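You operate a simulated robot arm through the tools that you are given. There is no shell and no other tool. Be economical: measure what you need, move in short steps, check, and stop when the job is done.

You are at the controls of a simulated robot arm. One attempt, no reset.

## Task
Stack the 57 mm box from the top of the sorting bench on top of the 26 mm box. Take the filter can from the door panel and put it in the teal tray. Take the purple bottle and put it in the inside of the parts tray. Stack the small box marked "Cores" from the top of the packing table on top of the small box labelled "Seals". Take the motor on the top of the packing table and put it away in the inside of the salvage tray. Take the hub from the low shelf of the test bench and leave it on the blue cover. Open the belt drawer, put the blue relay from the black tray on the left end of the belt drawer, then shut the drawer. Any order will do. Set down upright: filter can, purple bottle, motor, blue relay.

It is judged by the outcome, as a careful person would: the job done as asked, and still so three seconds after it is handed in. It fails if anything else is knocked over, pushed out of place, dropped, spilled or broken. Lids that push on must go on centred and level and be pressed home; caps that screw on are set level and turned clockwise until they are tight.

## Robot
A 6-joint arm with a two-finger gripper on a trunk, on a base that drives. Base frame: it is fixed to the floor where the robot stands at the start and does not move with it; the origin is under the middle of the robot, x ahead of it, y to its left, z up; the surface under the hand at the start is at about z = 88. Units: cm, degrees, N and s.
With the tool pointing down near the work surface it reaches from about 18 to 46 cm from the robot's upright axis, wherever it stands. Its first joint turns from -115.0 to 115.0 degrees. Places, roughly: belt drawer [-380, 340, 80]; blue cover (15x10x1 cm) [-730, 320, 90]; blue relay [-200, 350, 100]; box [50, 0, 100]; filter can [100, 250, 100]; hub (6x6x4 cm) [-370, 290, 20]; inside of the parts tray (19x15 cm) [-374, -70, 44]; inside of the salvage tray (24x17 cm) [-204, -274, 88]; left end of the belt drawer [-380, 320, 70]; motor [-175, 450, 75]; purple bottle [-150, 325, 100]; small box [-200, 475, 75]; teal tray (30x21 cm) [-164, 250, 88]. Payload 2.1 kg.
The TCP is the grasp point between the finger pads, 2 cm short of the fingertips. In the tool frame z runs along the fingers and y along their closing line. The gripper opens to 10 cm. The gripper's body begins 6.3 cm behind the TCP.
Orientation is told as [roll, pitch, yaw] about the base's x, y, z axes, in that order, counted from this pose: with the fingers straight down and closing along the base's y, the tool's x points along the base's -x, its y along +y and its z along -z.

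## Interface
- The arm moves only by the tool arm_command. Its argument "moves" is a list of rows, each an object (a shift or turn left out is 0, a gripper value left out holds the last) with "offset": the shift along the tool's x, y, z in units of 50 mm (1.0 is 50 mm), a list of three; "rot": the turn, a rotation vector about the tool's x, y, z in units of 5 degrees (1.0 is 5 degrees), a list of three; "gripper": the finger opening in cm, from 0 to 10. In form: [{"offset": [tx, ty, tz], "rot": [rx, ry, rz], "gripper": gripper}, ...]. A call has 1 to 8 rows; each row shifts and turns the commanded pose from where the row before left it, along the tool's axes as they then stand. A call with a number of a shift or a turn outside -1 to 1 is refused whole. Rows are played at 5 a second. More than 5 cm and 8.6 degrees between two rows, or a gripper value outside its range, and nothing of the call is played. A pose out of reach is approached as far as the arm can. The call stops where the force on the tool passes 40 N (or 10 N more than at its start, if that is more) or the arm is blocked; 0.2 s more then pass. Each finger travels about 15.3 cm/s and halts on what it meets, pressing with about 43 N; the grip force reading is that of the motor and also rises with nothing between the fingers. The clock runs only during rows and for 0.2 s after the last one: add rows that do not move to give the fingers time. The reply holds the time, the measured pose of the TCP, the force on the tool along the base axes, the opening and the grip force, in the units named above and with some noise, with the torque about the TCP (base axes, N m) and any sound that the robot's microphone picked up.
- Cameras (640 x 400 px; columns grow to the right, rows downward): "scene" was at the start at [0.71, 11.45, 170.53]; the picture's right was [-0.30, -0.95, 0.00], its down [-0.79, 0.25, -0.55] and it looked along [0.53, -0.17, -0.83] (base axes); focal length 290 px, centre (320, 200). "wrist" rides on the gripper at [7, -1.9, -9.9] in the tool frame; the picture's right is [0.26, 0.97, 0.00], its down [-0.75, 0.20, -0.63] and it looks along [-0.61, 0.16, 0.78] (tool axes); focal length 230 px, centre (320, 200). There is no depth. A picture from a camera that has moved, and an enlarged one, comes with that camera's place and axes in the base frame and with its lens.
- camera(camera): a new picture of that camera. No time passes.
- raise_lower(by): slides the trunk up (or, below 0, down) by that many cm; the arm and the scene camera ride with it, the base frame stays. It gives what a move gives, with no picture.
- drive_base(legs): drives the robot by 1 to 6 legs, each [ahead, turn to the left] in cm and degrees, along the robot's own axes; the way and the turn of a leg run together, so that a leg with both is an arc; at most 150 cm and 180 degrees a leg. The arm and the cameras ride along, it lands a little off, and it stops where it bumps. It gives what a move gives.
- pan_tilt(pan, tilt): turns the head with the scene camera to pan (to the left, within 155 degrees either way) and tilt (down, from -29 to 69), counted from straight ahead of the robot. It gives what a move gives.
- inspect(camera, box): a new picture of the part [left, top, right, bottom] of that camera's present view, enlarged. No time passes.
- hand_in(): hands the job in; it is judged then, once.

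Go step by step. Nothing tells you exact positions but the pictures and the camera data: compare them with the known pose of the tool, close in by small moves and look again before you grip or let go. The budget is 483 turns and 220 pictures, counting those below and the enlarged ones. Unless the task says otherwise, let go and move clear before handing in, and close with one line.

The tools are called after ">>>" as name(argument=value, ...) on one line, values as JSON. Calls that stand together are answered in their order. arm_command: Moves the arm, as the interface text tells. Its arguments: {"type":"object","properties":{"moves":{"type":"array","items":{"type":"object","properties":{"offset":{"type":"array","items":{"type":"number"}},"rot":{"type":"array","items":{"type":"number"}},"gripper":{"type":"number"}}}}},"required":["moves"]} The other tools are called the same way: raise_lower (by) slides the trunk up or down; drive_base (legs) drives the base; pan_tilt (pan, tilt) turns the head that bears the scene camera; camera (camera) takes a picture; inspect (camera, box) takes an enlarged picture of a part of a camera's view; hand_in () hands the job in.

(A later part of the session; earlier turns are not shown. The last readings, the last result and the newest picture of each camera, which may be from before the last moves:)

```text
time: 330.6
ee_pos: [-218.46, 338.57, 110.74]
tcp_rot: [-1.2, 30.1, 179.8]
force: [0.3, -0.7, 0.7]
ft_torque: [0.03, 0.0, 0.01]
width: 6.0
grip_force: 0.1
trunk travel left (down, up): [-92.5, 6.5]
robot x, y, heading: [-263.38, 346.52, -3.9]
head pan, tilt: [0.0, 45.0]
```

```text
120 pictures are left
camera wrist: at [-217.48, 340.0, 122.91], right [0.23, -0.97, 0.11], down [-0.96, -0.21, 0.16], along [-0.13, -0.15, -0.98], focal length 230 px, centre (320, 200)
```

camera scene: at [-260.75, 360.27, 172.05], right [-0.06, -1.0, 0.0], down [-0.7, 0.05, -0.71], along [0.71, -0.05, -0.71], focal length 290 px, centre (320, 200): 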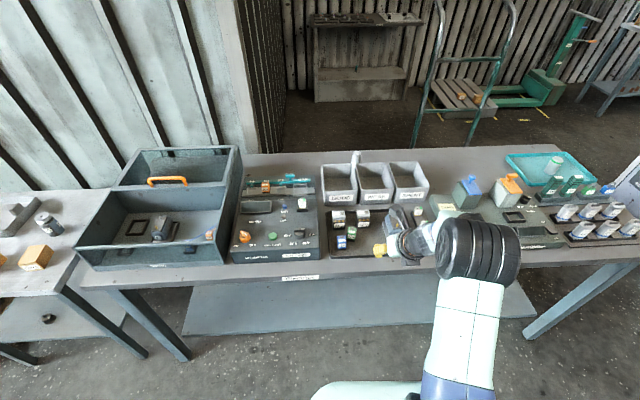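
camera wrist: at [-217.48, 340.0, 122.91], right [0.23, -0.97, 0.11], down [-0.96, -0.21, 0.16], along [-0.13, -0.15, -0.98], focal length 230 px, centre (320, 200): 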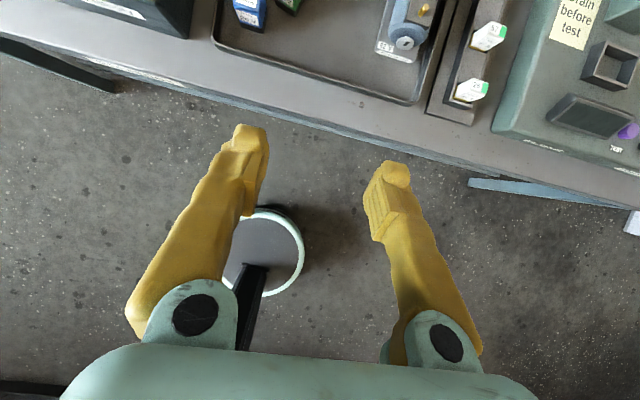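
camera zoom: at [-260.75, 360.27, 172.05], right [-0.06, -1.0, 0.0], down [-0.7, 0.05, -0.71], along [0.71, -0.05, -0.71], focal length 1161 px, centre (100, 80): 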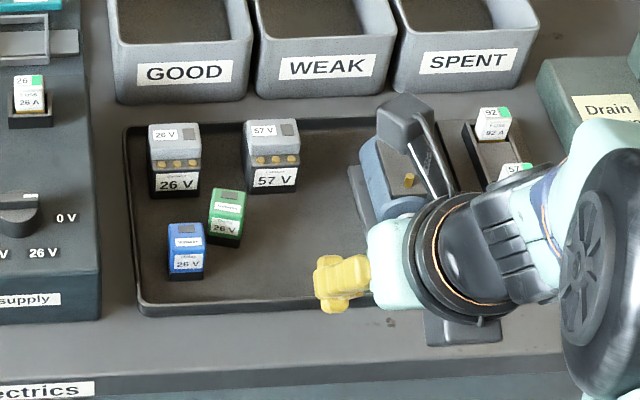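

The blue relay "26 V" stands at about (-200.8, 348.7), close to the green one. I square up and move closer.

>>> drive_base(legs=[[0, 4], [12, 0]])

>>> arm_command(moves=[{"offset": [0, -0.7, 0], "gripper": 4.6}, {"offset": [0, -0.7, 0]}, {}])

>>> camera(camera="wrist")

```text
time: 332.3
ee_pos: [-206.93, 341.8, 111.48]
tcp_rot: [-1.2, 30.7, -176.0]
force: [-0.4, -0.3, 0.2]
ft_torque: [-0.01, -0.01, -0.03]
width: 5.98
grip_force: 0.0
trunk travel left (down, up): [-92.5, 6.5]
robot x, y, heading: [-251.57, 346.42, 0.7]
head pan, tilt: [0.0, 45.0]
```

```text
time: 333.1
ee_pos: [-206.74, 348.94, 111.04]
tcp_rot: [-1.3, 30.1, -176.1]
force: [0.1, -0.3, 0.5]
ft_torque: [0.01, 0.01, 0.02]
width: 4.58
grip_force: 0.0
trunk travel left (down, up): [-92.5, 6.5]
robot x, y, heading: [-251.6, 346.79, 0.5]
head pan, tilt: [0.0, 45.0]
```

```text
119 pictures are left
camera wrist: at [-205.88, 350.51, 123.12], right [0.3, -0.95, 0.11], down [-0.95, -0.28, 0.16], along [-0.12, -0.15, -0.98], focal length 230 px, centre (320, 200)
```

wrist: 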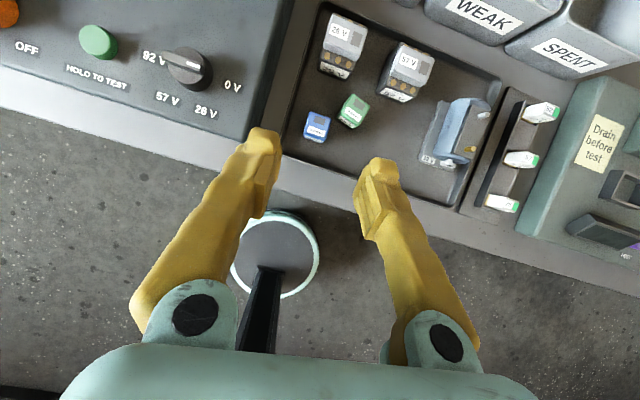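

>>> drive_base(legs=[[5.3, 0]])

>>> arm_command(moves=[{"offset": [-0.3, 0, 0.52]}, {"offset": [-0.3, 0, 0.52]}, {}])

>>> inspect(camera="wrist", box=[220, 80, 420, 260])

```text
time: 334.1
ee_pos: [-202.17, 349.28, 111.68]
tcp_rot: [-1.1, 30.6, -176.0]
force: [0.0, -0.2, -0.4]
ft_torque: [-0.01, 0.02, -0.01]
width: 4.61
grip_force: 0.1
trunk travel left (down, up): [-92.5, 6.5]
robot x, y, heading: [-246.31, 346.55, 0.5]
head pan, tilt: [0.0, 45.0]
```

```text
time: 334.9
ee_pos: [-202.23, 349.63, 110.54]
tcp_rot: [-2.2, 30.4, -175.9]
force: [-1.2, -0.5, -0.5]
ft_torque: [-0.03, -0.01, 0.0]
width: 4.59
grip_force: 0.0
out of reach, approached as far as the arm can: row 1, 2
trunk travel left (down, up): [-92.5, 6.5]
robot x, y, heading: [-246.08, 346.64, 0.3]
head pan, tilt: [0.0, 45.0]
```

```text
2.22 times, centred on (320, 170) of wrist
camera zoom: at [-201.31, 351.03, 122.7], right [0.31, -0.95, 0.1], down [-0.94, -0.29, 0.16], along [-0.12, -0.14, -0.98], focal length 511 px, centre (320, 267)
```

zoom: 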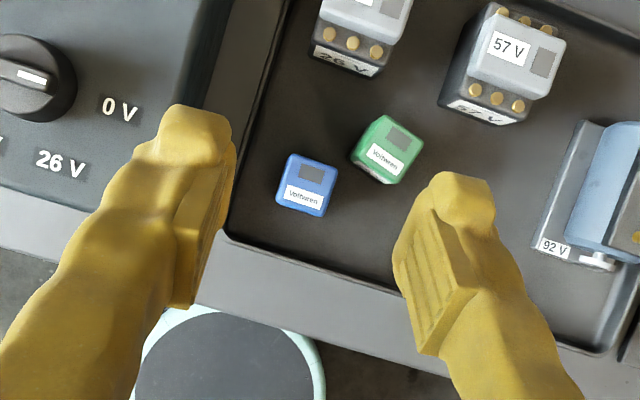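

Relay is 2.9 cm wide, yaw ≈ +5°; the green one is very near, so I'll grip the near half. Back up a bit for better reach, then descend.

>>> drive_base(legs=[[-3.3, 0]])

>>> arm_command(moves=[{"offset": [0.15, 0.1, 0.7], "rot": [0.3, 0, 0], "gripper": 4.1}, {"offset": [-0.1, 0, 0.7]}, {}])

>>> inspect(camera="wrist", box=[220, 80, 420, 260])

```text
time: 335.7
ee_pos: [-204.4, 349.44, 110.16]
tcp_rot: [-2.2, 29.6, -175.9]
force: [1.8, 0.7, -0.2]
ft_torque: [0.0, 0.09, 0.02]
width: 4.61
grip_force: 0.1
trunk travel left (down, up): [-92.5, 6.5]
robot x, y, heading: [-249.3, 346.43, 0.4]
head pan, tilt: [0.0, 45.0]
```

```text
time: 336.5
ee_pos: [-201.44, 349.77, 104.25]
tcp_rot: [-3.8, 30.2, -176.0]
force: [0.6, -0.4, 0.1]
ft_torque: [-0.04, -0.03, -0.02]
width: 4.15
grip_force: 0.0
trunk travel left (down, up): [-92.5, 6.5]
robot x, y, heading: [-249.25, 346.51, 0.1]
head pan, tilt: [0.0, 45.0]
```

```text
2.22 times, centred on (320, 170) of wrist
camera zoom: at [-200.54, 350.86, 116.52], right [0.32, -0.94, 0.08], down [-0.94, -0.31, 0.15], along [-0.12, -0.12, -0.98], focal length 511 px, centre (320, 267)
```

zoom: 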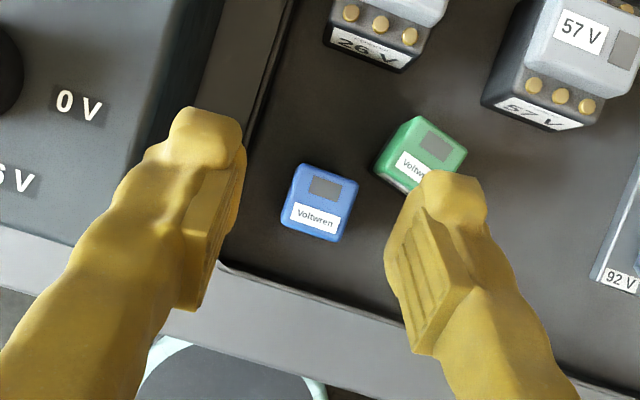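

>>> arm_command(moves=[{"offset": [0, 0.156, 0], "rot": [-0.76, 0, 0]}, {"offset": [-0.447, 0, 0.685]}, {"offset": [-0.3, 0, 0.45]}, {}])

>>> inspect(camera="wrist", box=[220, 80, 420, 260])

```text
time: 337.5
ee_pos: [-200.44, 348.29, 98.14]
tcp_rot: [-0.4, 29.8, -176.0]
force: [0.0, 0.2, 0.1]
ft_torque: [0.02, -0.07, -0.01]
width: 4.1
grip_force: 0.1
out of reach, approached as far as the arm can: row 1, 2, 3
trunk travel left (down, up): [-92.5, 6.5]
robot x, y, heading: [-249.35, 346.72, 0.6]
head pan, tilt: [0.0, 45.0]
```

```text
2.22 times, centred on (320, 170) of wrist
camera zoom: at [-199.51, 349.94, 110.23], right [0.29, -0.95, 0.12], down [-0.95, -0.27, 0.17], along [-0.13, -0.17, -0.98], focal length 511 px, centre (320, 267)
```

zoom: 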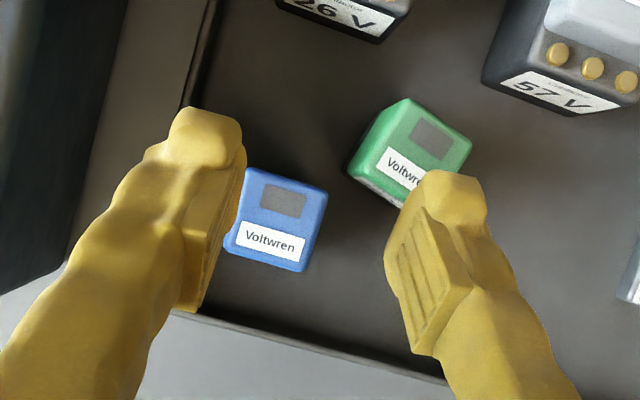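

The wrist roll joint limit shows up when the hand is left of the robot's axis; I rotate the tool heading a few degrees to relieve it and re-centre.

>>> arm_command(moves=[{"offset": [0, 0, -0.2], "rot": [0.3, 0, -0.52]}, {"offset": [-0.25, -0.17, -0.15]}, {}])

>>> inspect(camera="wrist", box=[220, 80, 420, 260])

```text
time: 338.3
ee_pos: [-202.21, 348.77, 99.13]
tcp_rot: [-0.3, 30.0, -173.0]
force: [-0.6, 0.4, -0.1]
ft_torque: [0.02, -0.01, 0.01]
width: 4.08
grip_force: 0.1
trunk travel left (down, up): [-92.5, 6.5]
robot x, y, heading: [-248.82, 346.57, 0.5]
head pan, tilt: [0.0, 45.0]
```

```text
2.22 times, centred on (320, 170) of wrist
camera zoom: at [-201.51, 350.56, 111.23], right [0.34, -0.93, 0.12], down [-0.93, -0.32, 0.17], along [-0.12, -0.17, -0.98], focal length 511 px, centre (320, 267)
```

zoom: 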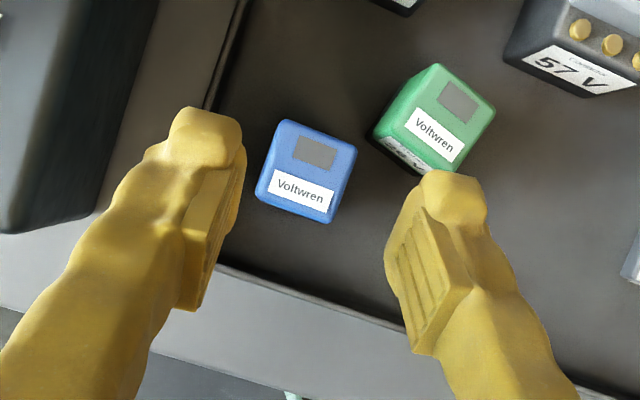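

>>> arm_command(moves=[{"offset": [-0.17, -0.04, 0.31]}, {"offset": [-0.17, 0, 0.31]}, {"offset": [-0.17, 0, 0.31]}, {}])

>>> inspect(camera="wrist", box=[220, 80, 420, 260])

```text
time: 339.3
ee_pos: [-201.79, 348.56, 93.91]
tcp_rot: [-0.6, 29.8, -173.0]
force: [0.3, -0.1, 0.2]
ft_torque: [0.0, -0.03, 0.0]
width: 4.08
grip_force: 0.1
out of reach, approached as far as the arm can: row 1, 3
trunk travel left (down, up): [-92.5, 6.5]
robot x, y, heading: [-249.16, 346.69, 0.7]
head pan, tilt: [0.0, 45.0]
```

```text
2.22 times, centred on (320, 170) of wrist
camera zoom: at [-200.99, 350.23, 105.92], right [0.34, -0.93, 0.12], down [-0.93, -0.32, 0.17], along [-0.12, -0.17, -0.98], focal length 511 px, centre (320, 267)
```

zoom: 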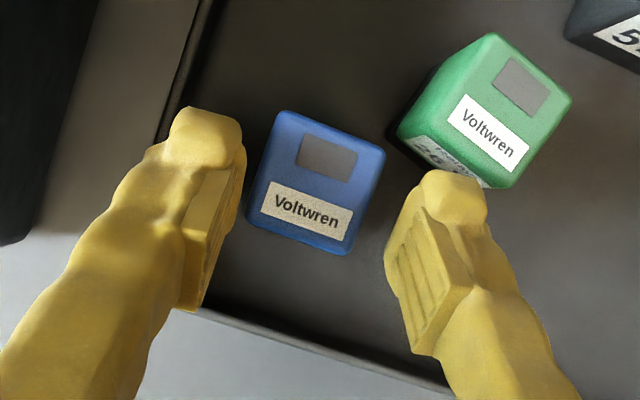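

>>> arm_command(moves=[{"offset": [-0.05, -0.05, 0.1], "rot": [0.1, 0, -0.2]}, {"offset": [-0.12, 0, 0.22]}, {}])

>>> inspect(camera="wrist", box=[220, 80, 420, 260])

```text
time: 340.1
ee_pos: [-201.86, 348.67, 92.04]
tcp_rot: [-0.1, 29.9, -172.0]
force: [-0.6, -0.2, -0.3]
ft_torque: [0.01, 0.02, 0.0]
width: 4.11
grip_force: 0.0
trunk travel left (down, up): [-92.5, 6.5]
robot x, y, heading: [-249.9, 346.52, 0.5]
head pan, tilt: [0.0, 45.0]
```

```text
2.22 times, centred on (320, 170) of wrist
camera zoom: at [-201.1, 350.47, 104.12], right [0.36, -0.92, 0.13], down [-0.93, -0.34, 0.17], along [-0.11, -0.18, -0.98], focal length 511 px, centre (320, 267)
```

zoom: 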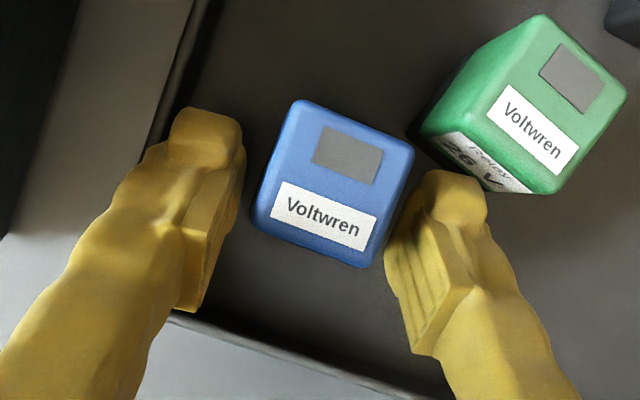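

Well placed. Closing gently and lifting.

>>> arm_command(moves=[{"gripper": 3.3}, {"gripper": 2.5}, {"gripper": 1.5}, {}, {}])

>>> arm_command(moves=[{"offset": [0.2, 0, -0.35]}, {"offset": [0.4, 0, -0.69]}, {"offset": [0.4, 0, -0.69]}, {}])

>>> camera(camera="wrist")

```text
time: 341.3
ee_pos: [-201.95, 348.65, 91.96]
tcp_rot: [-0.1, 30.0, -171.9]
force: [-0.4, -0.2, 0.9]
ft_torque: [-0.01, 0.0, -0.02]
width: 2.85
grip_force: 43.5
trunk travel left (down, up): [-92.5, 6.5]
robot x, y, heading: [-249.61, 346.86, 0.4]
head pan, tilt: [0.0, 45.0]
```

```text
time: 342.3
ee_pos: [-201.85, 348.78, 101.78]
tcp_rot: [0.2, 30.0, -171.8]
force: [0.5, -0.8, 0.0]
ft_torque: [-0.01, 0.05, -0.04]
width: 2.87
grip_force: 42.3
trunk travel left (down, up): [-92.5, 6.5]
robot x, y, heading: [-249.49, 346.8, 0.6]
head pan, tilt: [0.0, 45.0]
```

```text
112 pictures are left
camera wrist: at [-201.11, 350.53, 113.94], right [0.36, -0.93, 0.13], down [-0.93, -0.33, 0.17], along [-0.11, -0.18, -0.98], focal length 230 px, centre (320, 200)
```

wrist: 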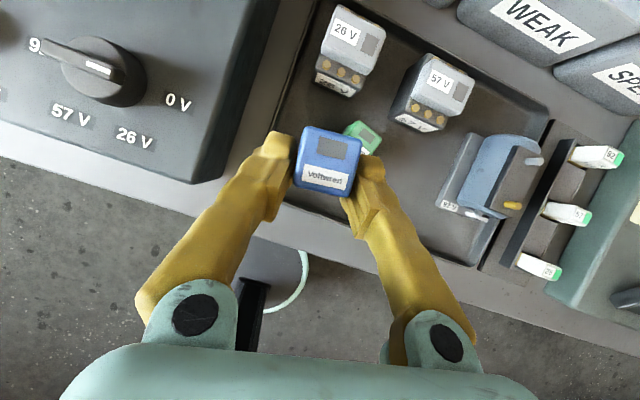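

Relay held. I back off, turn around and approach the drawer's left end.

>>> drive_base(legs=[[-20, 0], [0, -90.5], [26, 0], [0, -90]])

>>> camera(camera="scene")

```text
time: 353.0
ee_pos: [-316.71, 318.03, 101.86]
tcp_rot: [0.2, 30.1, 9.1]
force: [0.5, -0.2, -0.1]
ft_torque: [0.01, -0.01, -0.01]
width: 2.82
grip_force: 43.0
trunk travel left (down, up): [-92.5, 6.5]
robot x, y, heading: [-269.26, 320.95, -178.6]
head pan, tilt: [0.0, 45.0]
```

```text
111 pictures are left
camera scene: at [-271.06, 306.73, 172.04], right [-0.02, 1.0, 0.0], down [0.71, 0.02, -0.71], along [-0.71, -0.02, -0.71], focal length 290 px, centre (320, 200)
```

scene: 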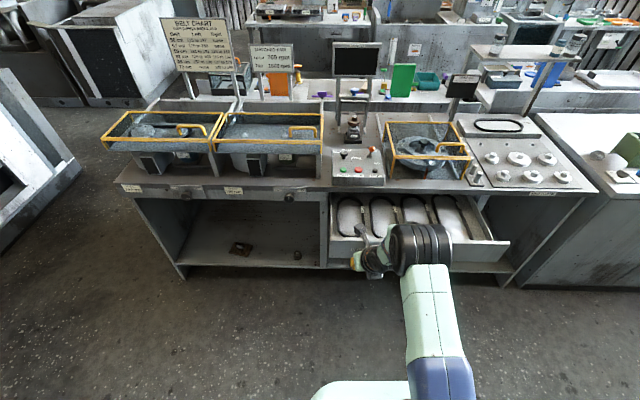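

>>> inspect(camera="scene", box=[320, 170, 520, 280])

```text
3.20 times, centred on (420, 225) of scene
camera zoom: at [-271.06, 306.73, 172.04], right [-0.02, 1.0, 0.0], down [0.71, 0.02, -0.71], along [-0.71, -0.02, -0.71], focal length 929 px, centre (0, 120)
```

zoom: 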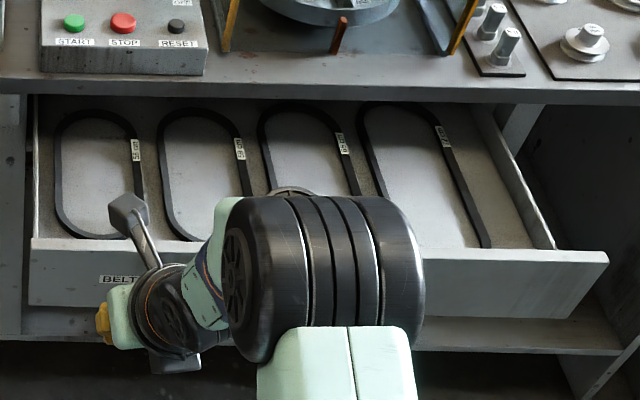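

>>> drive_base(legs=[[0, -1.6], [36, 0]])

>>> camera(camera="wrist")

```text
time: 355.6
ee_pos: [-352.18, 319.53, 101.9]
tcp_rot: [0.2, 30.1, 7.6]
force: [-0.1, 0.1, -1.1]
ft_torque: [0.02, 0.04, 0.01]
width: 2.84
grip_force: 42.8
trunk travel left (down, up): [-92.5, 6.5]
robot x, y, heading: [-304.76, 321.13, 179.8]
head pan, tilt: [0.0, 45.0]
```

```text
109 pictures are left
camera wrist: at [-352.84, 317.35, 113.99], right [-0.34, 0.93, 0.13], down [0.93, 0.32, 0.17], along [0.11, 0.18, -0.98], focal length 230 px, centre (320, 200)
```

wrist: 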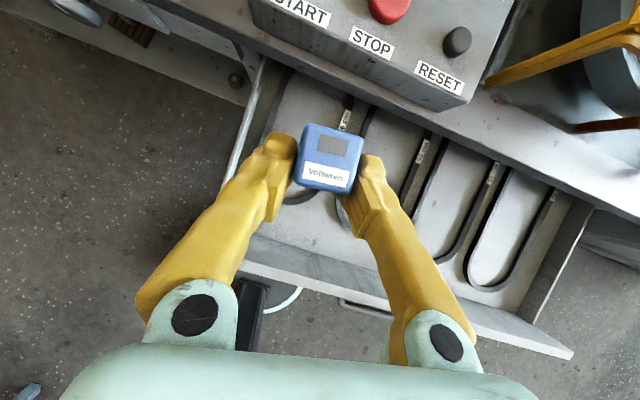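

>>> raise_lower(by=-19)

>>> camera(camera="wrist")

>>> inspect(camera="scene", box=[270, 150, 470, 300])

```text
time: 357.7
ee_pos: [-352.14, 319.53, 82.88]
tcp_rot: [0.2, 30.1, 7.5]
force: [-0.5, 0.5, -1.3]
ft_torque: [-0.03, 0.0, 0.02]
width: 2.85
grip_force: 43.1
trunk travel left (down, up): [-73.5, 25.5]
robot x, y, heading: [-304.91, 320.97, 179.8]
head pan, tilt: [0.0, 45.0]
```

```text
108 pictures are left
camera wrist: at [-352.97, 317.36, 94.93], right [-0.34, 0.93, 0.13], down [0.93, 0.32, 0.17], along [0.11, 0.18, -0.98], focal length 230 px, centre (320, 200)
```

wrist: 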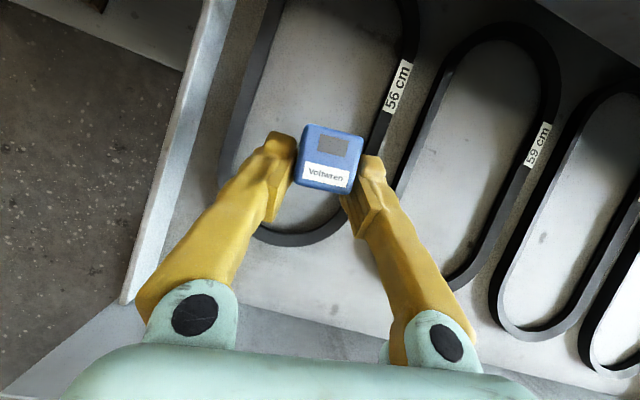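

```text
2.67 times, centred on (370, 225) of scene
camera zoom: at [-306.89, 306.95, 153.04], right [0.0, 1.0, 0.0], down [0.71, 0.0, -0.71], along [-0.71, 0.0, -0.71], focal length 774 px, centre (187, 133)
```

zoom: 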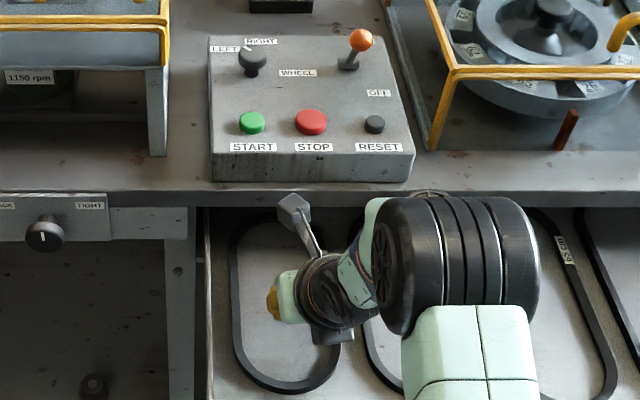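

>>> arm_command(moves=[{"offset": [-0.2, 0, 0.346]}, {"offset": [-0.15, 0, 0.26]}, {}])

>>> camera(camera="wrist")

```text
time: 358.5
ee_pos: [-352.26, 319.54, 79.22]
tcp_rot: [0.1, 30.1, 7.6]
force: [0.9, 0.2, -0.1]
ft_torque: [0.0, 0.0, -0.02]
width: 2.83
grip_force: 43.0
trunk travel left (down, up): [-73.5, 25.5]
robot x, y, heading: [-304.54, 321.1, 179.7]
head pan, tilt: [0.0, 45.0]
```

```text
106 pictures are left
camera wrist: at [-352.97, 317.37, 91.31], right [-0.34, 0.93, 0.13], down [0.93, 0.32, 0.17], along [0.11, 0.18, -0.98], focal length 230 px, centre (320, 200)
```

wrist: 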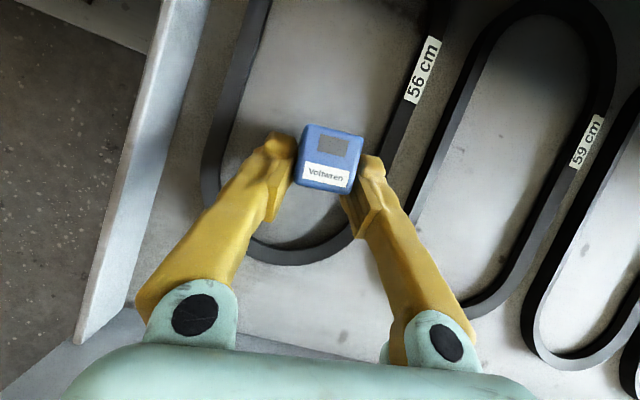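

>>> arm_command(moves=[{"offset": [0.17, -0.2, 0.1]}, {"offset": [-0.1, 0, 0.173]}, {}])

>>> arm_command(moves=[{"offset": [-0.04, 0, 0.07]}, {"offset": [-0.04, 0, 0.07]}, {"offset": [-0.03, 0, 0.05]}, {}])

```text
time: 359.3
ee_pos: [-352.98, 318.6, 78.21]
tcp_rot: [0.0, 30.1, 7.5]
force: [0.5, 0.0, -0.8]
ft_torque: [0.02, -0.02, -0.03]
width: 2.83
grip_force: 43.1
trunk travel left (down, up): [-73.5, 25.5]
robot x, y, heading: [-304.87, 320.93, 179.7]
head pan, tilt: [0.0, 45.0]
```

```text
time: 360.1
ee_pos: [-353.67, 318.6, 77.96]
tcp_rot: [0.0, 31.5, 7.4]
force: [-0.4, 1.5, 27.4]
ft_torque: [0.04, -0.03, 0.0]
width: 2.87
grip_force: 42.9
trunk travel left (down, up): [-73.5, 25.5]
robot x, y, heading: [-304.92, 321.05, 179.7]
head pan, tilt: [0.0, 45.0]
stopped in row 4: the force on the tool passed its limit at 40 N (the readings are from after the stop); the commanded pose is now the measured one
```

>>> arm_command(moves=[{"offset": [0.04, 0, -0.05], "rot": [0, -0.28, 0]}, {}, {"gripper": 3.4}, {"gripper": 4.2}, {}, {}])

>>> camera(camera="wrist")

```text
time: 361.5
ee_pos: [-353.46, 318.46, 77.8]
tcp_rot: [0.0, 29.4, 7.5]
force: [-0.9, -0.1, 0.9]
ft_torque: [0.03, 0.01, -0.02]
width: 4.21
grip_force: 0.0
trunk travel left (down, up): [-73.5, 25.5]
robot x, y, heading: [-304.98, 320.6, 179.5]
head pan, tilt: [0.0, 45.0]
```

```text
105 pictures are left
camera wrist: at [-354.46, 316.27, 90.0], right [-0.35, 0.93, 0.13], down [0.93, 0.32, 0.18], along [0.13, 0.18, -0.98], focal length 230 px, centre (320, 200)
```

wrist: 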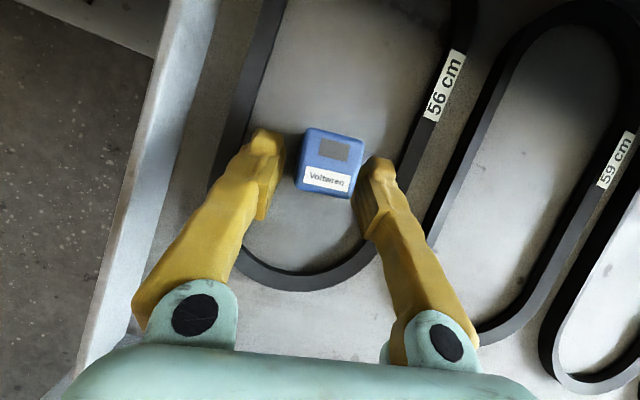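

The relay stands in the drawer's left end. I rise, back off, and line up to push the drawer shut.

>>> arm_command(moves=[{"offset": [0.2, 0, -0.35]}, {"offset": [0.4, 0, -0.69]}, {"offset": [0.4, 0, -0.69]}, {"offset": [0.2, 0, -0.35]}, {}])

>>> raise_lower(by=19)

>>> camera(camera="wrist")

>>> drive_base(legs=[[-32, 0], [0, -90], [21, 0], [0, 90]])

>>> camera(camera="scene")

```text
time: 362.7
ee_pos: [-353.87, 318.17, 88.76]
tcp_rot: [0.0, 29.4, 7.5]
force: [-0.4, -0.1, 0.0]
ft_torque: [-0.01, 0.03, 0.0]
width: 4.2
grip_force: 0.1
out of reach, approached as far as the arm can: row 3
trunk travel left (down, up): [-73.5, 25.5]
robot x, y, heading: [-304.44, 320.98, 179.7]
head pan, tilt: [0.0, 45.0]
```

```text
time: 364.8
ee_pos: [-353.8, 318.16, 107.71]
tcp_rot: [0.0, 29.3, 7.4]
force: [0.3, 0.4, 0.2]
ft_torque: [-0.01, -0.03, 0.01]
width: 4.21
grip_force: 0.0
trunk travel left (down, up): [-92.5, 6.5]
robot x, y, heading: [-304.66, 321.37, 180.1]
head pan, tilt: [0.0, 45.0]
```

```text
104 pictures are left
camera wrist: at [-354.77, 316.02, 119.7], right [-0.35, 0.93, 0.13], down [0.93, 0.32, 0.18], along [0.13, 0.18, -0.98], focal length 230 px, centre (320, 200)
```

wrist: 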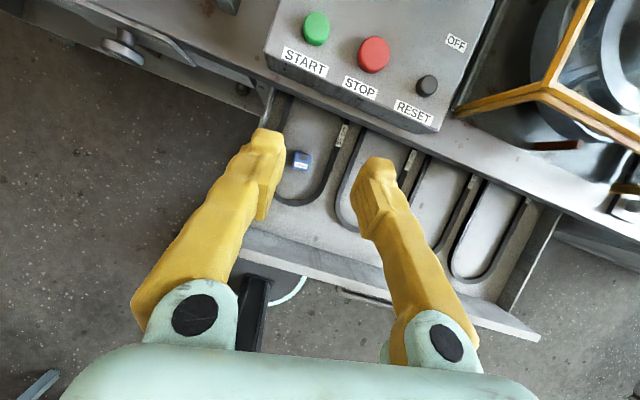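

```text
time: 375.8
ee_pos: [-322.04, 339.77, 107.62]
tcp_rot: [-0.1, 29.4, 6.2]
force: [-0.7, 0.6, 0.0]
ft_torque: [0.02, -0.02, 0.01]
width: 4.18
grip_force: 0.0
trunk travel left (down, up): [-92.5, 6.5]
robot x, y, heading: [-272.92, 341.7, 178.6]
head pan, tilt: [0.0, 45.0]
```

```text
103 pictures are left
camera scene: at [-275.38, 327.5, 172.04], right [0.03, 1.0, 0.0], down [0.71, -0.02, -0.71], along [-0.71, 0.02, -0.71], focal length 290 px, centre (320, 200)
```

scene: 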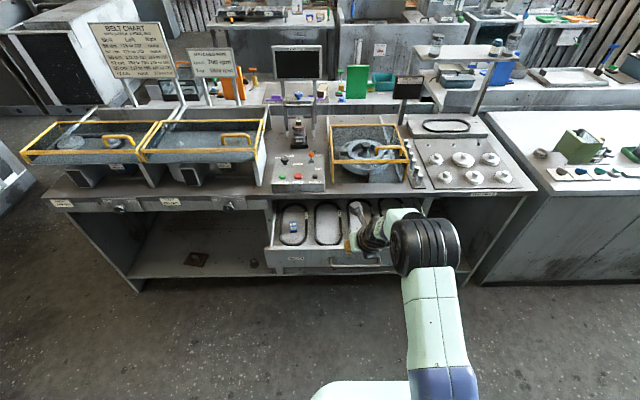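

>>> raise_lower(by=-28.5)

>>> arm_command(moves=[{"offset": [0, 0.4, 0], "gripper": 4}, {}])

>>> drive_base(legs=[[7, 0]])

>>> camera(camera="wrist")

```text
time: 378.7
ee_pos: [-322.08, 339.75, 79.26]
tcp_rot: [0.0, 29.4, 6.2]
force: [0.4, 0.8, -0.1]
ft_torque: [0.02, 0.0, 0.02]
width: 4.19
grip_force: 0.0
trunk travel left (down, up): [-64.0, 35.0]
robot x, y, heading: [-272.82, 342.02, 178.6]
head pan, tilt: [0.0, 45.0]
```

```text
time: 379.3
ee_pos: [-322.18, 341.66, 79.1]
tcp_rot: [0.1, 29.3, 6.2]
force: [0.2, 0.1, 0.0]
ft_torque: [0.0, -0.01, 0.0]
width: 3.99
grip_force: 0.1
trunk travel left (down, up): [-64.0, 35.0]
robot x, y, heading: [-272.78, 341.84, 178.7]
head pan, tilt: [0.0, 45.0]
```

```text
time: 380.3
ee_pos: [-329.05, 341.91, 79.31]
tcp_rot: [0.0, 29.5, 6.1]
force: [-1.2, -0.6, -0.3]
ft_torque: [0.0, -0.01, 0.03]
width: 4.01
grip_force: 0.1
trunk travel left (down, up): [-64.0, 35.0]
robot x, y, heading: [-279.99, 341.7, 178.6]
head pan, tilt: [0.0, 45.0]
```

```text
102 pictures are left
camera wrist: at [-329.99, 339.77, 91.28], right [-0.33, 0.94, 0.13], down [0.94, 0.3, 0.18], along [0.13, 0.18, -0.98], focal length 230 px, centre (320, 200)
```

wrist: 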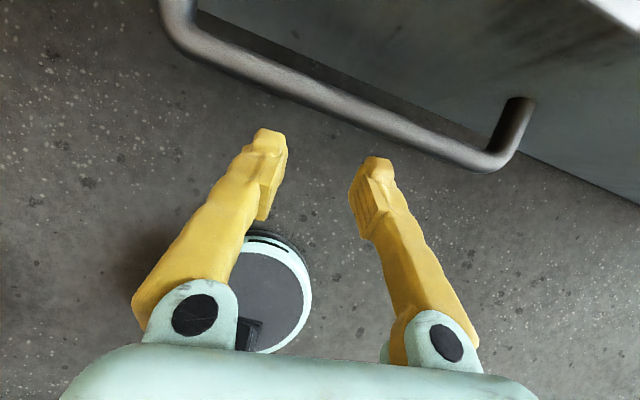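

Fingers face the bar squarely. Push gently in stages.

>>> drive_base(legs=[[8, 0]])

>>> drive_base(legs=[[8, 0]])

>>> camera(camera="scene")

```text
time: 381.3
ee_pos: [-336.82, 342.14, 79.37]
tcp_rot: [0.0, 29.6, 6.1]
force: [0.0, 0.0, 0.6]
ft_torque: [0.0, -0.02, 0.0]
width: 3.99
grip_force: 0.0
trunk travel left (down, up): [-64.0, 35.0]
robot x, y, heading: [-287.55, 341.63, 178.5]
head pan, tilt: [0.0, 45.0]
```

```text
time: 382.4
ee_pos: [-344.54, 342.24, 79.34]
tcp_rot: [0.0, 29.6, 6.3]
force: [-0.6, -1.3, 0.4]
ft_torque: [-0.01, -0.02, 0.0]
width: 3.99
grip_force: 0.1
trunk travel left (down, up): [-64.0, 35.0]
robot x, y, heading: [-295.62, 342.11, 178.5]
head pan, tilt: [0.0, 45.0]
```

```text
101 pictures are left
camera scene: at [-297.51, 328.08, 143.56], right [0.02, 1.0, 0.0], down [0.7, -0.02, -0.71], along [-0.71, 0.02, -0.7], focal length 290 px, centre (320, 200)
```

scene: 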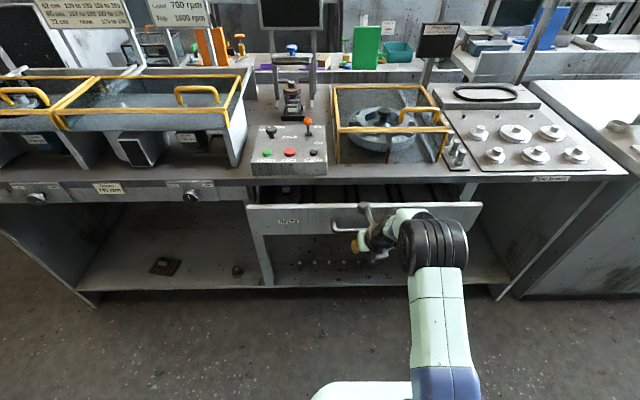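

>>> drive_base(legs=[[8, 0]])

>>> drive_base(legs=[[5, 0]])

>>> inspect(camera="scene", box=[220, 150, 500, 320])

```text
time: 383.4
ee_pos: [-352.66, 342.39, 79.27]
tcp_rot: [0.1, 29.7, 6.4]
force: [-0.9, -0.7, 0.0]
ft_torque: [0.0, -0.01, 0.0]
width: 3.99
grip_force: 0.1
trunk travel left (down, up): [-64.0, 35.0]
robot x, y, heading: [-303.5, 342.23, 178.7]
head pan, tilt: [0.0, 45.0]
```

```text
time: 384.3
ee_pos: [-355.07, 342.53, 78.57]
tcp_rot: [-0.6, 28.1, 6.0]
force: [1.2, -0.1, -2.7]
ft_torque: [-0.08, -0.04, -0.03]
width: 4.02
grip_force: 0.3
trunk travel left (down, up): [-64.0, 35.0]
robot x, y, heading: [-306.26, 341.78, 178.7]
head pan, tilt: [0.0, 45.0]
stopped in leg 1: the force on the tool passed its limit at 104 N (the readings are from after the stop); the commanded pose is now the measured one
```

```text
2.29 times, centred on (360, 235) of scene
camera zoom: at [-308.94, 328.38, 143.55], right [0.03, 1.0, 0.0], down [0.71, -0.02, -0.71], along [-0.71, 0.02, -0.71], focal length 664 px, centre (229, 120)
```

zoom: 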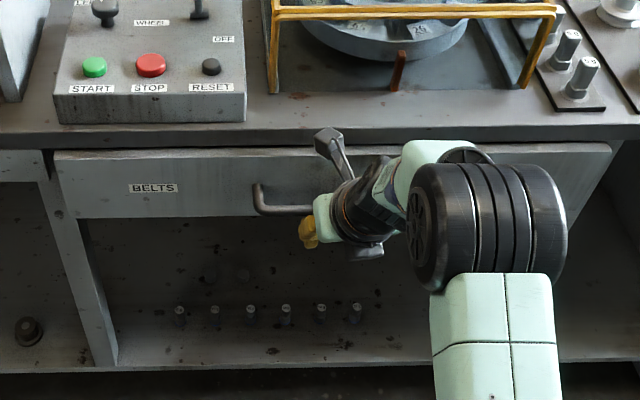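

The drawer appears closed. A gentle extra push confirms.

>>> arm_command(moves=[{"offset": [0.1, 0, 0.06]}, {"offset": [0.1, 0, 0.06]}, {"offset": [0.1, 0, 0.06]}, {}])

```text
time: 385.1
ee_pos: [-355.76, 342.29, 78.17]
tcp_rot: [-1.2, 26.8, 5.5]
force: [14.7, 0.8, -1.2]
ft_torque: [-0.03, 0.06, -0.42]
width: 3.97
grip_force: 0.0
trunk travel left (down, up): [-64.0, 35.0]
robot x, y, heading: [-306.36, 342.79, 178.2]
head pan, tilt: [0.0, 45.0]
stopped in row 3: the force on the tool passed its limit at 43 N (the readings are from after the stop); the commanded pose is now the measured one
```

The drawer is firmly shut. Now the hub: I back off, move along the bench and lower the trunk.

>>> drive_base(legs=[[-22, 0], [0, 91], [54, 0], [0, -90]])

>>> raise_lower(by=-36)

>>> pan_tilt(pan=0, tilt=45)

>>> camera(camera="scene")

```text
time: 397.3
ee_pos: [-333.31, 284.58, 78.2]
tcp_rot: [-1.0, 27.0, 8.0]
force: [-0.7, -0.3, -0.1]
ft_torque: [0.02, 0.03, 0.02]
width: 3.97
grip_force: 0.0
trunk travel left (down, up): [-64.0, 35.0]
robot x, y, heading: [-283.26, 286.55, -179.0]
head pan, tilt: [0.0, 45.0]
```

```text
time: 400.8
ee_pos: [-333.17, 284.53, 42.14]
tcp_rot: [-1.1, 27.1, 7.9]
force: [0.2, 0.6, 0.0]
ft_torque: [-0.03, 0.02, 0.02]
width: 3.97
grip_force: 0.1
trunk travel left (down, up): [-28.0, 71.0]
robot x, y, heading: [-283.36, 286.71, -179.3]
head pan, tilt: [0.0, 45.0]
```

```text
time: 401.4
ee_pos: [-333.19, 284.5, 42.18]
tcp_rot: [-1.0, 27.1, 8.0]
force: [-0.4, -0.9, 0.4]
ft_torque: [0.01, 0.02, 0.0]
width: 4.02
grip_force: 0.0
trunk travel left (down, up): [-28.0, 71.0]
robot x, y, heading: [-283.51, 286.54, -179.0]
head pan, tilt: [0.0, 45.0]
```

```text
99 pictures are left
camera scene: at [-285.46, 272.64, 107.54], right [-0.02, 1.0, 0.0], down [0.71, 0.01, -0.71], along [-0.71, -0.01, -0.71], focal length 290 px, centre (320, 200)
```

scene: 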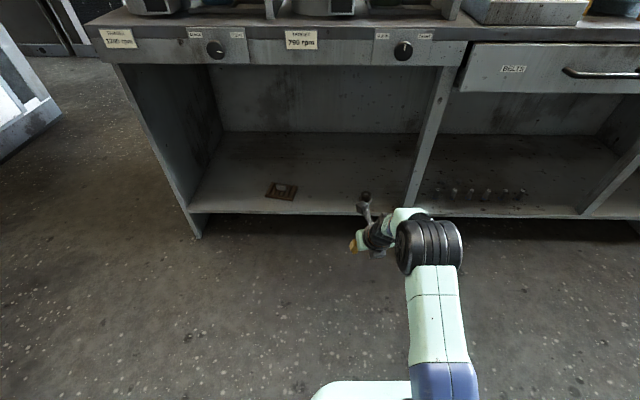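

>>> raise_lower(by=-10)

>>> arm_command(moves=[{"offset": [0, 0.65, 0], "gripper": 8}, {"offset": [0, 0.65, 0], "rot": [0, 0.5, 0]}, {}])

>>> camera(camera="wrist")

>>> inspect(camera="scene", box=[300, 120, 480, 260])

```text
time: 402.7
ee_pos: [-333.12, 284.66, 32.21]
tcp_rot: [-1.0, 27.1, 8.1]
force: [-0.5, 0.9, -0.5]
ft_torque: [-0.02, -0.02, 0.0]
width: 3.98
grip_force: 0.2
trunk travel left (down, up): [-18.0, 81.0]
robot x, y, heading: [-283.71, 286.75, -178.8]
head pan, tilt: [0.0, 45.0]
```

```text
time: 403.5
ee_pos: [-334.45, 290.99, 32.18]
tcp_rot: [-1.1, 29.6, 8.0]
force: [-0.6, 0.5, 0.4]
ft_torque: [-0.01, 0.02, -0.04]
width: 8.01
grip_force: 0.1
trunk travel left (down, up): [-18.0, 81.0]
robot x, y, heading: [-283.14, 286.96, -178.9]
head pan, tilt: [0.0, 45.0]
```

```text
98 pictures are left
camera wrist: at [-335.29, 288.84, 44.14], right [-0.36, 0.92, 0.11], down [0.92, 0.34, 0.17], along [0.12, 0.17, -0.98], focal length 230 px, centre (320, 200)
```

wrist: 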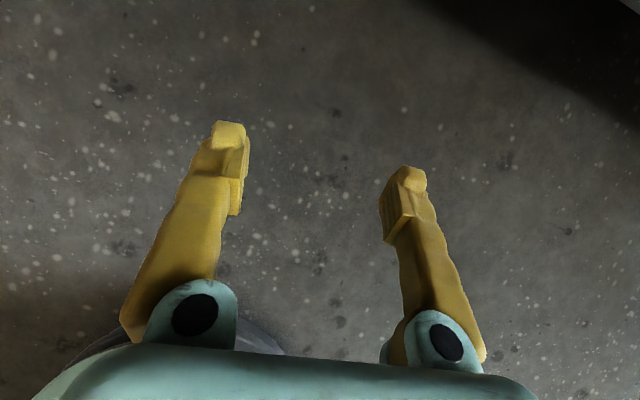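

```text
2.86 times, centred on (390, 190) of scene
camera zoom: at [-285.46, 272.64, 97.54], right [-0.02, 1.0, 0.0], down [0.71, 0.01, -0.71], along [-0.71, -0.01, -0.71], focal length 830 px, centre (120, 229)
```

zoom: 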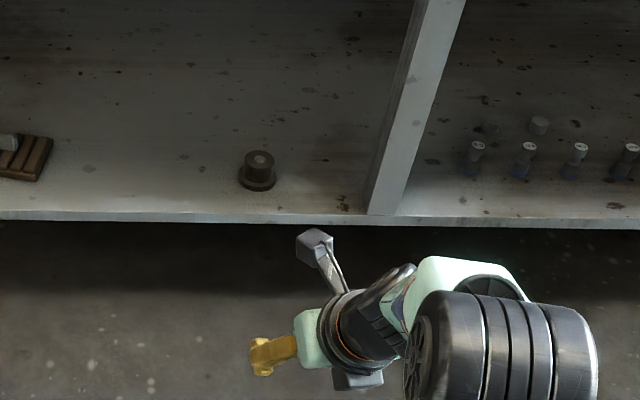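

The hub (flange with boss) is at (-374.8, 291), shelf z≈18. Driving in under the bench top.

>>> drive_base(legs=[[38, 0]])

>>> camera(camera="wrist")

```text
time: 405.9
ee_pos: [-371.89, 290.58, 32.04]
tcp_rot: [-1.0, 29.5, 7.7]
force: [0.6, -0.1, 0.6]
ft_torque: [-0.01, -0.02, -0.02]
width: 7.98
grip_force: 0.0
trunk travel left (down, up): [-18.0, 81.0]
robot x, y, heading: [-321.24, 286.31, -179.2]
head pan, tilt: [0.0, 45.0]
```

```text
96 pictures are left
camera wrist: at [-372.83, 288.63, 44.15], right [-0.36, 0.93, 0.11], down [0.93, 0.34, 0.17], along [0.12, 0.17, -0.98], focal length 230 px, centre (320, 200)
```

wrist: 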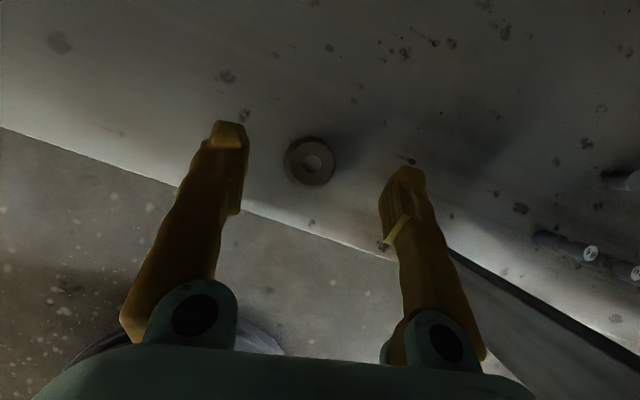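

>>> arm_command(moves=[{"offset": [-0.2, -0.02, 0.6]}, {"offset": [-0.3, 0, 0.5]}, {}])

>>> camera(camera="wrist")

```text
time: 406.7
ee_pos: [-372.37, 290.5, 26.09]
tcp_rot: [-0.9, 29.6, 7.6]
force: [-0.5, 1.1, 0.3]
ft_torque: [0.02, 0.04, 0.01]
width: 8.02
grip_force: 0.0
trunk travel left (down, up): [-18.0, 81.0]
robot x, y, heading: [-321.01, 286.31, -179.5]
head pan, tilt: [0.0, 45.0]
```

```text
95 pictures are left
camera wrist: at [-373.25, 288.4, 38.13], right [-0.36, 0.93, 0.11], down [0.93, 0.34, 0.17], along [0.12, 0.17, -0.98], focal length 230 px, centre (320, 200)
```

wrist: 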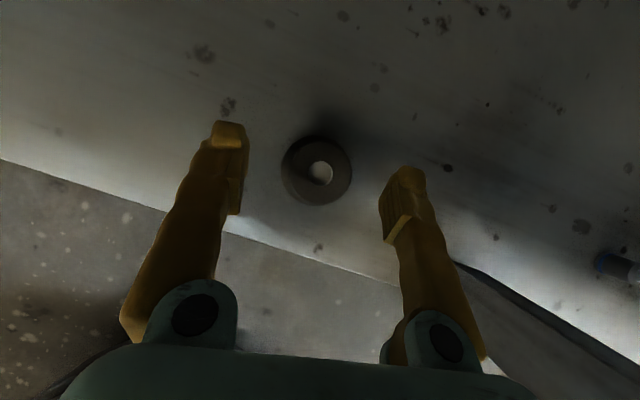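

>>> arm_command(moves=[{"offset": [-0.17, 0, 0.34]}, {"offset": [-0.17, 0, 0.34]}, {}])

>>> inspect(camera="wrist", box=[200, 90, 440, 270])

```text
time: 407.5
ee_pos: [-372.4, 290.21, 22.23]
tcp_rot: [-1.0, 29.6, 7.7]
force: [-0.5, 0.5, -0.6]
ft_torque: [0.0, -0.01, 0.02]
width: 8.02
grip_force: 0.1
trunk travel left (down, up): [-18.0, 81.0]
robot x, y, heading: [-321.11, 286.07, -179.4]
head pan, tilt: [0.0, 45.0]
```

```text
2.22 times, centred on (320, 180) of wrist
camera zoom: at [-373.42, 288.29, 34.32], right [-0.36, 0.93, 0.11], down [0.93, 0.34, 0.17], along [0.12, 0.17, -0.98], focal length 511 px, centre (320, 244)
```

zoom: 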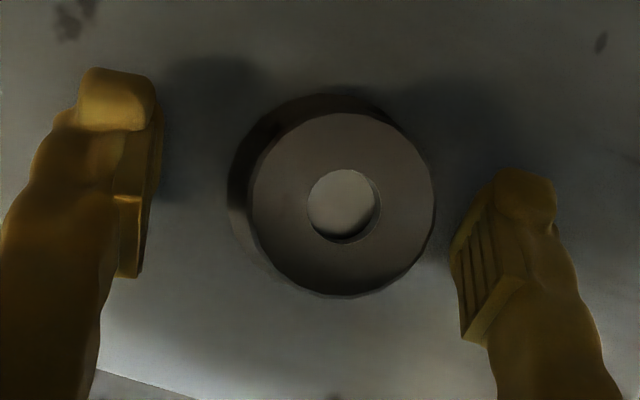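

>>> arm_command(moves=[{"offset": [0, 0.04, 0]}, {"gripper": 6}, {"gripper": 4}, {"gripper": 3}, {}, {}])

>>> arm_command(moves=[{"offset": [0.15, 0, -0.26]}, {"offset": [0.4, 0, -0.69]}, {"offset": [0.4, 0, -0.69]}, {}])

>>> camera(camera="wrist")

```text
time: 408.9
ee_pos: [-372.6, 290.59, 22.37]
tcp_rot: [-1.1, 29.8, 7.7]
force: [1.1, 1.1, 7.8]
ft_torque: [-0.25, -0.04, 0.04]
width: 4.92
grip_force: 43.2
trunk travel left (down, up): [-18.0, 81.0]
robot x, y, heading: [-321.02, 286.63, -179.6]
head pan, tilt: [0.0, 45.0]
```

```text
time: 409.9
ee_pos: [-372.73, 290.49, 31.61]
tcp_rot: [-1.1, 29.6, 7.7]
force: [-1.3, 0.2, -2.4]
ft_torque: [0.01, 0.0, 0.03]
width: 3.83
grip_force: 43.3
trunk travel left (down, up): [-18.0, 81.0]
robot x, y, heading: [-321.1, 285.98, -179.3]
head pan, tilt: [0.0, 45.0]
```

```text
93 pictures are left
camera wrist: at [-373.61, 288.5, 43.76], right [-0.36, 0.93, 0.11], down [0.93, 0.34, 0.17], along [0.12, 0.17, -0.98], focal length 230 px, centre (320, 200)
```

wrist: 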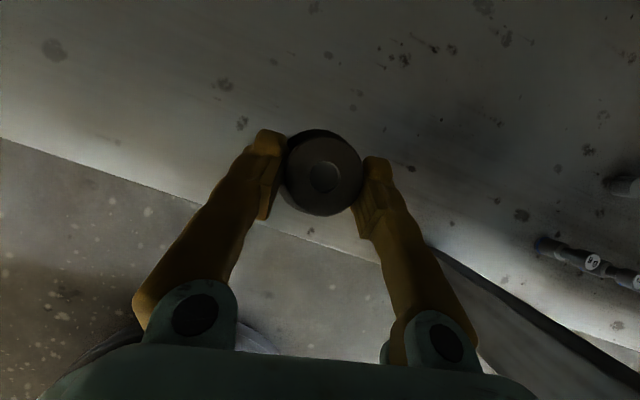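

Hub is gripped by its boss. I back out, raise the trunk, and look west for the blue cover.

>>> drive_base(legs=[[-42, 0]])

>>> raise_lower(by=40)

>>> raise_lower(by=34)

>>> drive_base(legs=[[0, 90], [110, 0], [0, -88]])

>>> pan_tilt(pan=-15, tilt=22)

>>> camera(camera="scene")

```text
time: 412.4
ee_pos: [-331.28, 291.09, 31.54]
tcp_rot: [-1.0, 29.5, 7.3]
force: [0.6, 0.0, -0.5]
ft_torque: [-0.01, 0.0, -0.02]
width: 3.84
grip_force: 43.0
trunk travel left (down, up): [-18.0, 81.0]
robot x, y, heading: [-279.19, 286.64, -179.9]
head pan, tilt: [0.0, 45.0]
```

```text
time: 416.3
ee_pos: [-331.12, 291.02, 71.64]
tcp_rot: [-1.0, 29.6, 7.2]
force: [-0.9, -0.6, -0.8]
ft_torque: [-0.01, -0.01, -0.01]
width: 3.85
grip_force: 43.0
trunk travel left (down, up): [-58.0, 41.0]
robot x, y, heading: [-279.47, 286.58, -179.8]
head pan, tilt: [0.0, 45.0]
```

```text
time: 419.6
ee_pos: [-331.23, 291.11, 105.64]
tcp_rot: [-1.1, 29.7, 7.4]
force: [-0.8, -0.3, -1.3]
ft_torque: [-0.01, -0.04, 0.0]
width: 3.84
grip_force: 43.2
trunk travel left (down, up): [-92.0, 7.0]
robot x, y, heading: [-279.45, 286.59, -179.9]
head pan, tilt: [0.0, 45.0]
```

```text
time: 432.9
ee_pos: [-330.7, 179.46, 105.58]
tcp_rot: [-1.0, 29.6, 8.7]
force: [0.3, 0.5, -1.8]
ft_torque: [-0.01, 0.01, 0.02]
width: 3.85
grip_force: 43.0
trunk travel left (down, up): [-92.0, 7.0]
robot x, y, heading: [-278.93, 176.12, -178.4]
head pan, tilt: [0.0, 45.0]
```

```text
time: 433.7
ee_pos: [-330.72, 179.48, 105.64]
tcp_rot: [-1.0, 29.6, 8.8]
force: [0.6, -0.3, -1.5]
ft_torque: [-0.02, -0.03, -0.01]
width: 3.84
grip_force: 42.6
trunk travel left (down, up): [-92.0, 7.0]
robot x, y, heading: [-279.4, 176.24, -178.4]
head pan, tilt: [-15.0, 22.0]
```

```text
92 pictures are left
camera scene: at [-281.77, 164.29, 175.07], right [0.23, 0.97, 0.0], down [0.37, -0.09, -0.93], along [-0.9, 0.21, -0.38], focal length 290 px, centre (320, 200)
```

scene: 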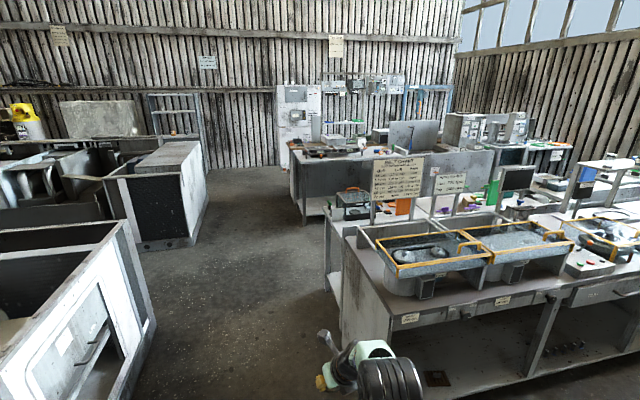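

>>> inspect(camera="scene", box=[260, 80, 480, 240])

```text
2.50 times, centred on (370, 160) of scene
camera zoom: at [-281.77, 164.29, 175.07], right [0.23, 0.97, 0.0], down [0.37, -0.09, -0.93], along [-0.9, 0.21, -0.38], focal length 726 px, centre (195, 300)
```

zoom: 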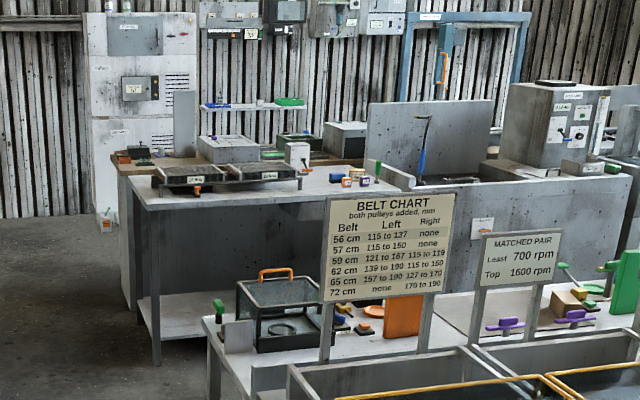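

>>> drive_base(legs=[[0, 0.8], [140, 0], [140, 0], [0, -45]])

>>> pan_tilt(pan=0, tilt=25)

>>> camera(camera="scene")

```text
time: 449.6
ee_pos: [-593.87, 199.55, 105.61]
tcp_rot: [-1.0, 29.6, -33.3]
force: [0.0, -0.6, -1.4]
ft_torque: [-0.03, -0.01, -0.01]
width: 3.83
grip_force: 42.8
trunk travel left (down, up): [-92.0, 7.0]
robot x, y, heading: [-557.75, 162.31, 139.8]
head pan, tilt: [-15.0, 22.0]
```

```text
time: 450.4
ee_pos: [-593.74, 199.63, 105.59]
tcp_rot: [-1.0, 29.6, -33.2]
force: [-0.1, -0.7, -2.5]
ft_torque: [0.02, 0.0, -0.03]
width: 3.84
grip_force: 42.8
trunk travel left (down, up): [-92.0, 7.0]
robot x, y, heading: [-557.6, 162.62, 139.6]
head pan, tilt: [0.0, 25.0]
```

```text
90 pictures are left
camera scene: at [-569.17, 153.88, 174.6], right [0.65, 0.76, 0.0], down [0.32, -0.27, -0.91], along [-0.69, 0.59, -0.42], focal length 290 px, centre (320, 200)
```

scene: 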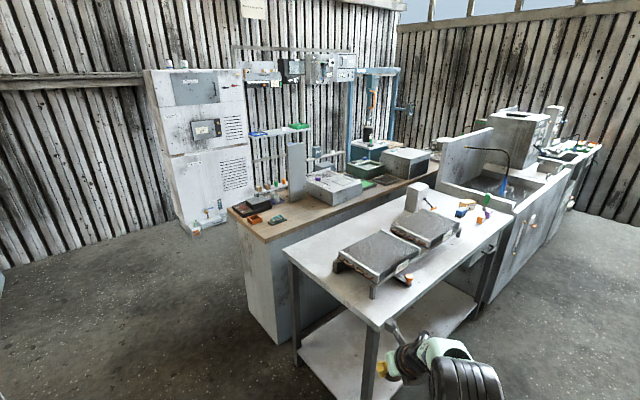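

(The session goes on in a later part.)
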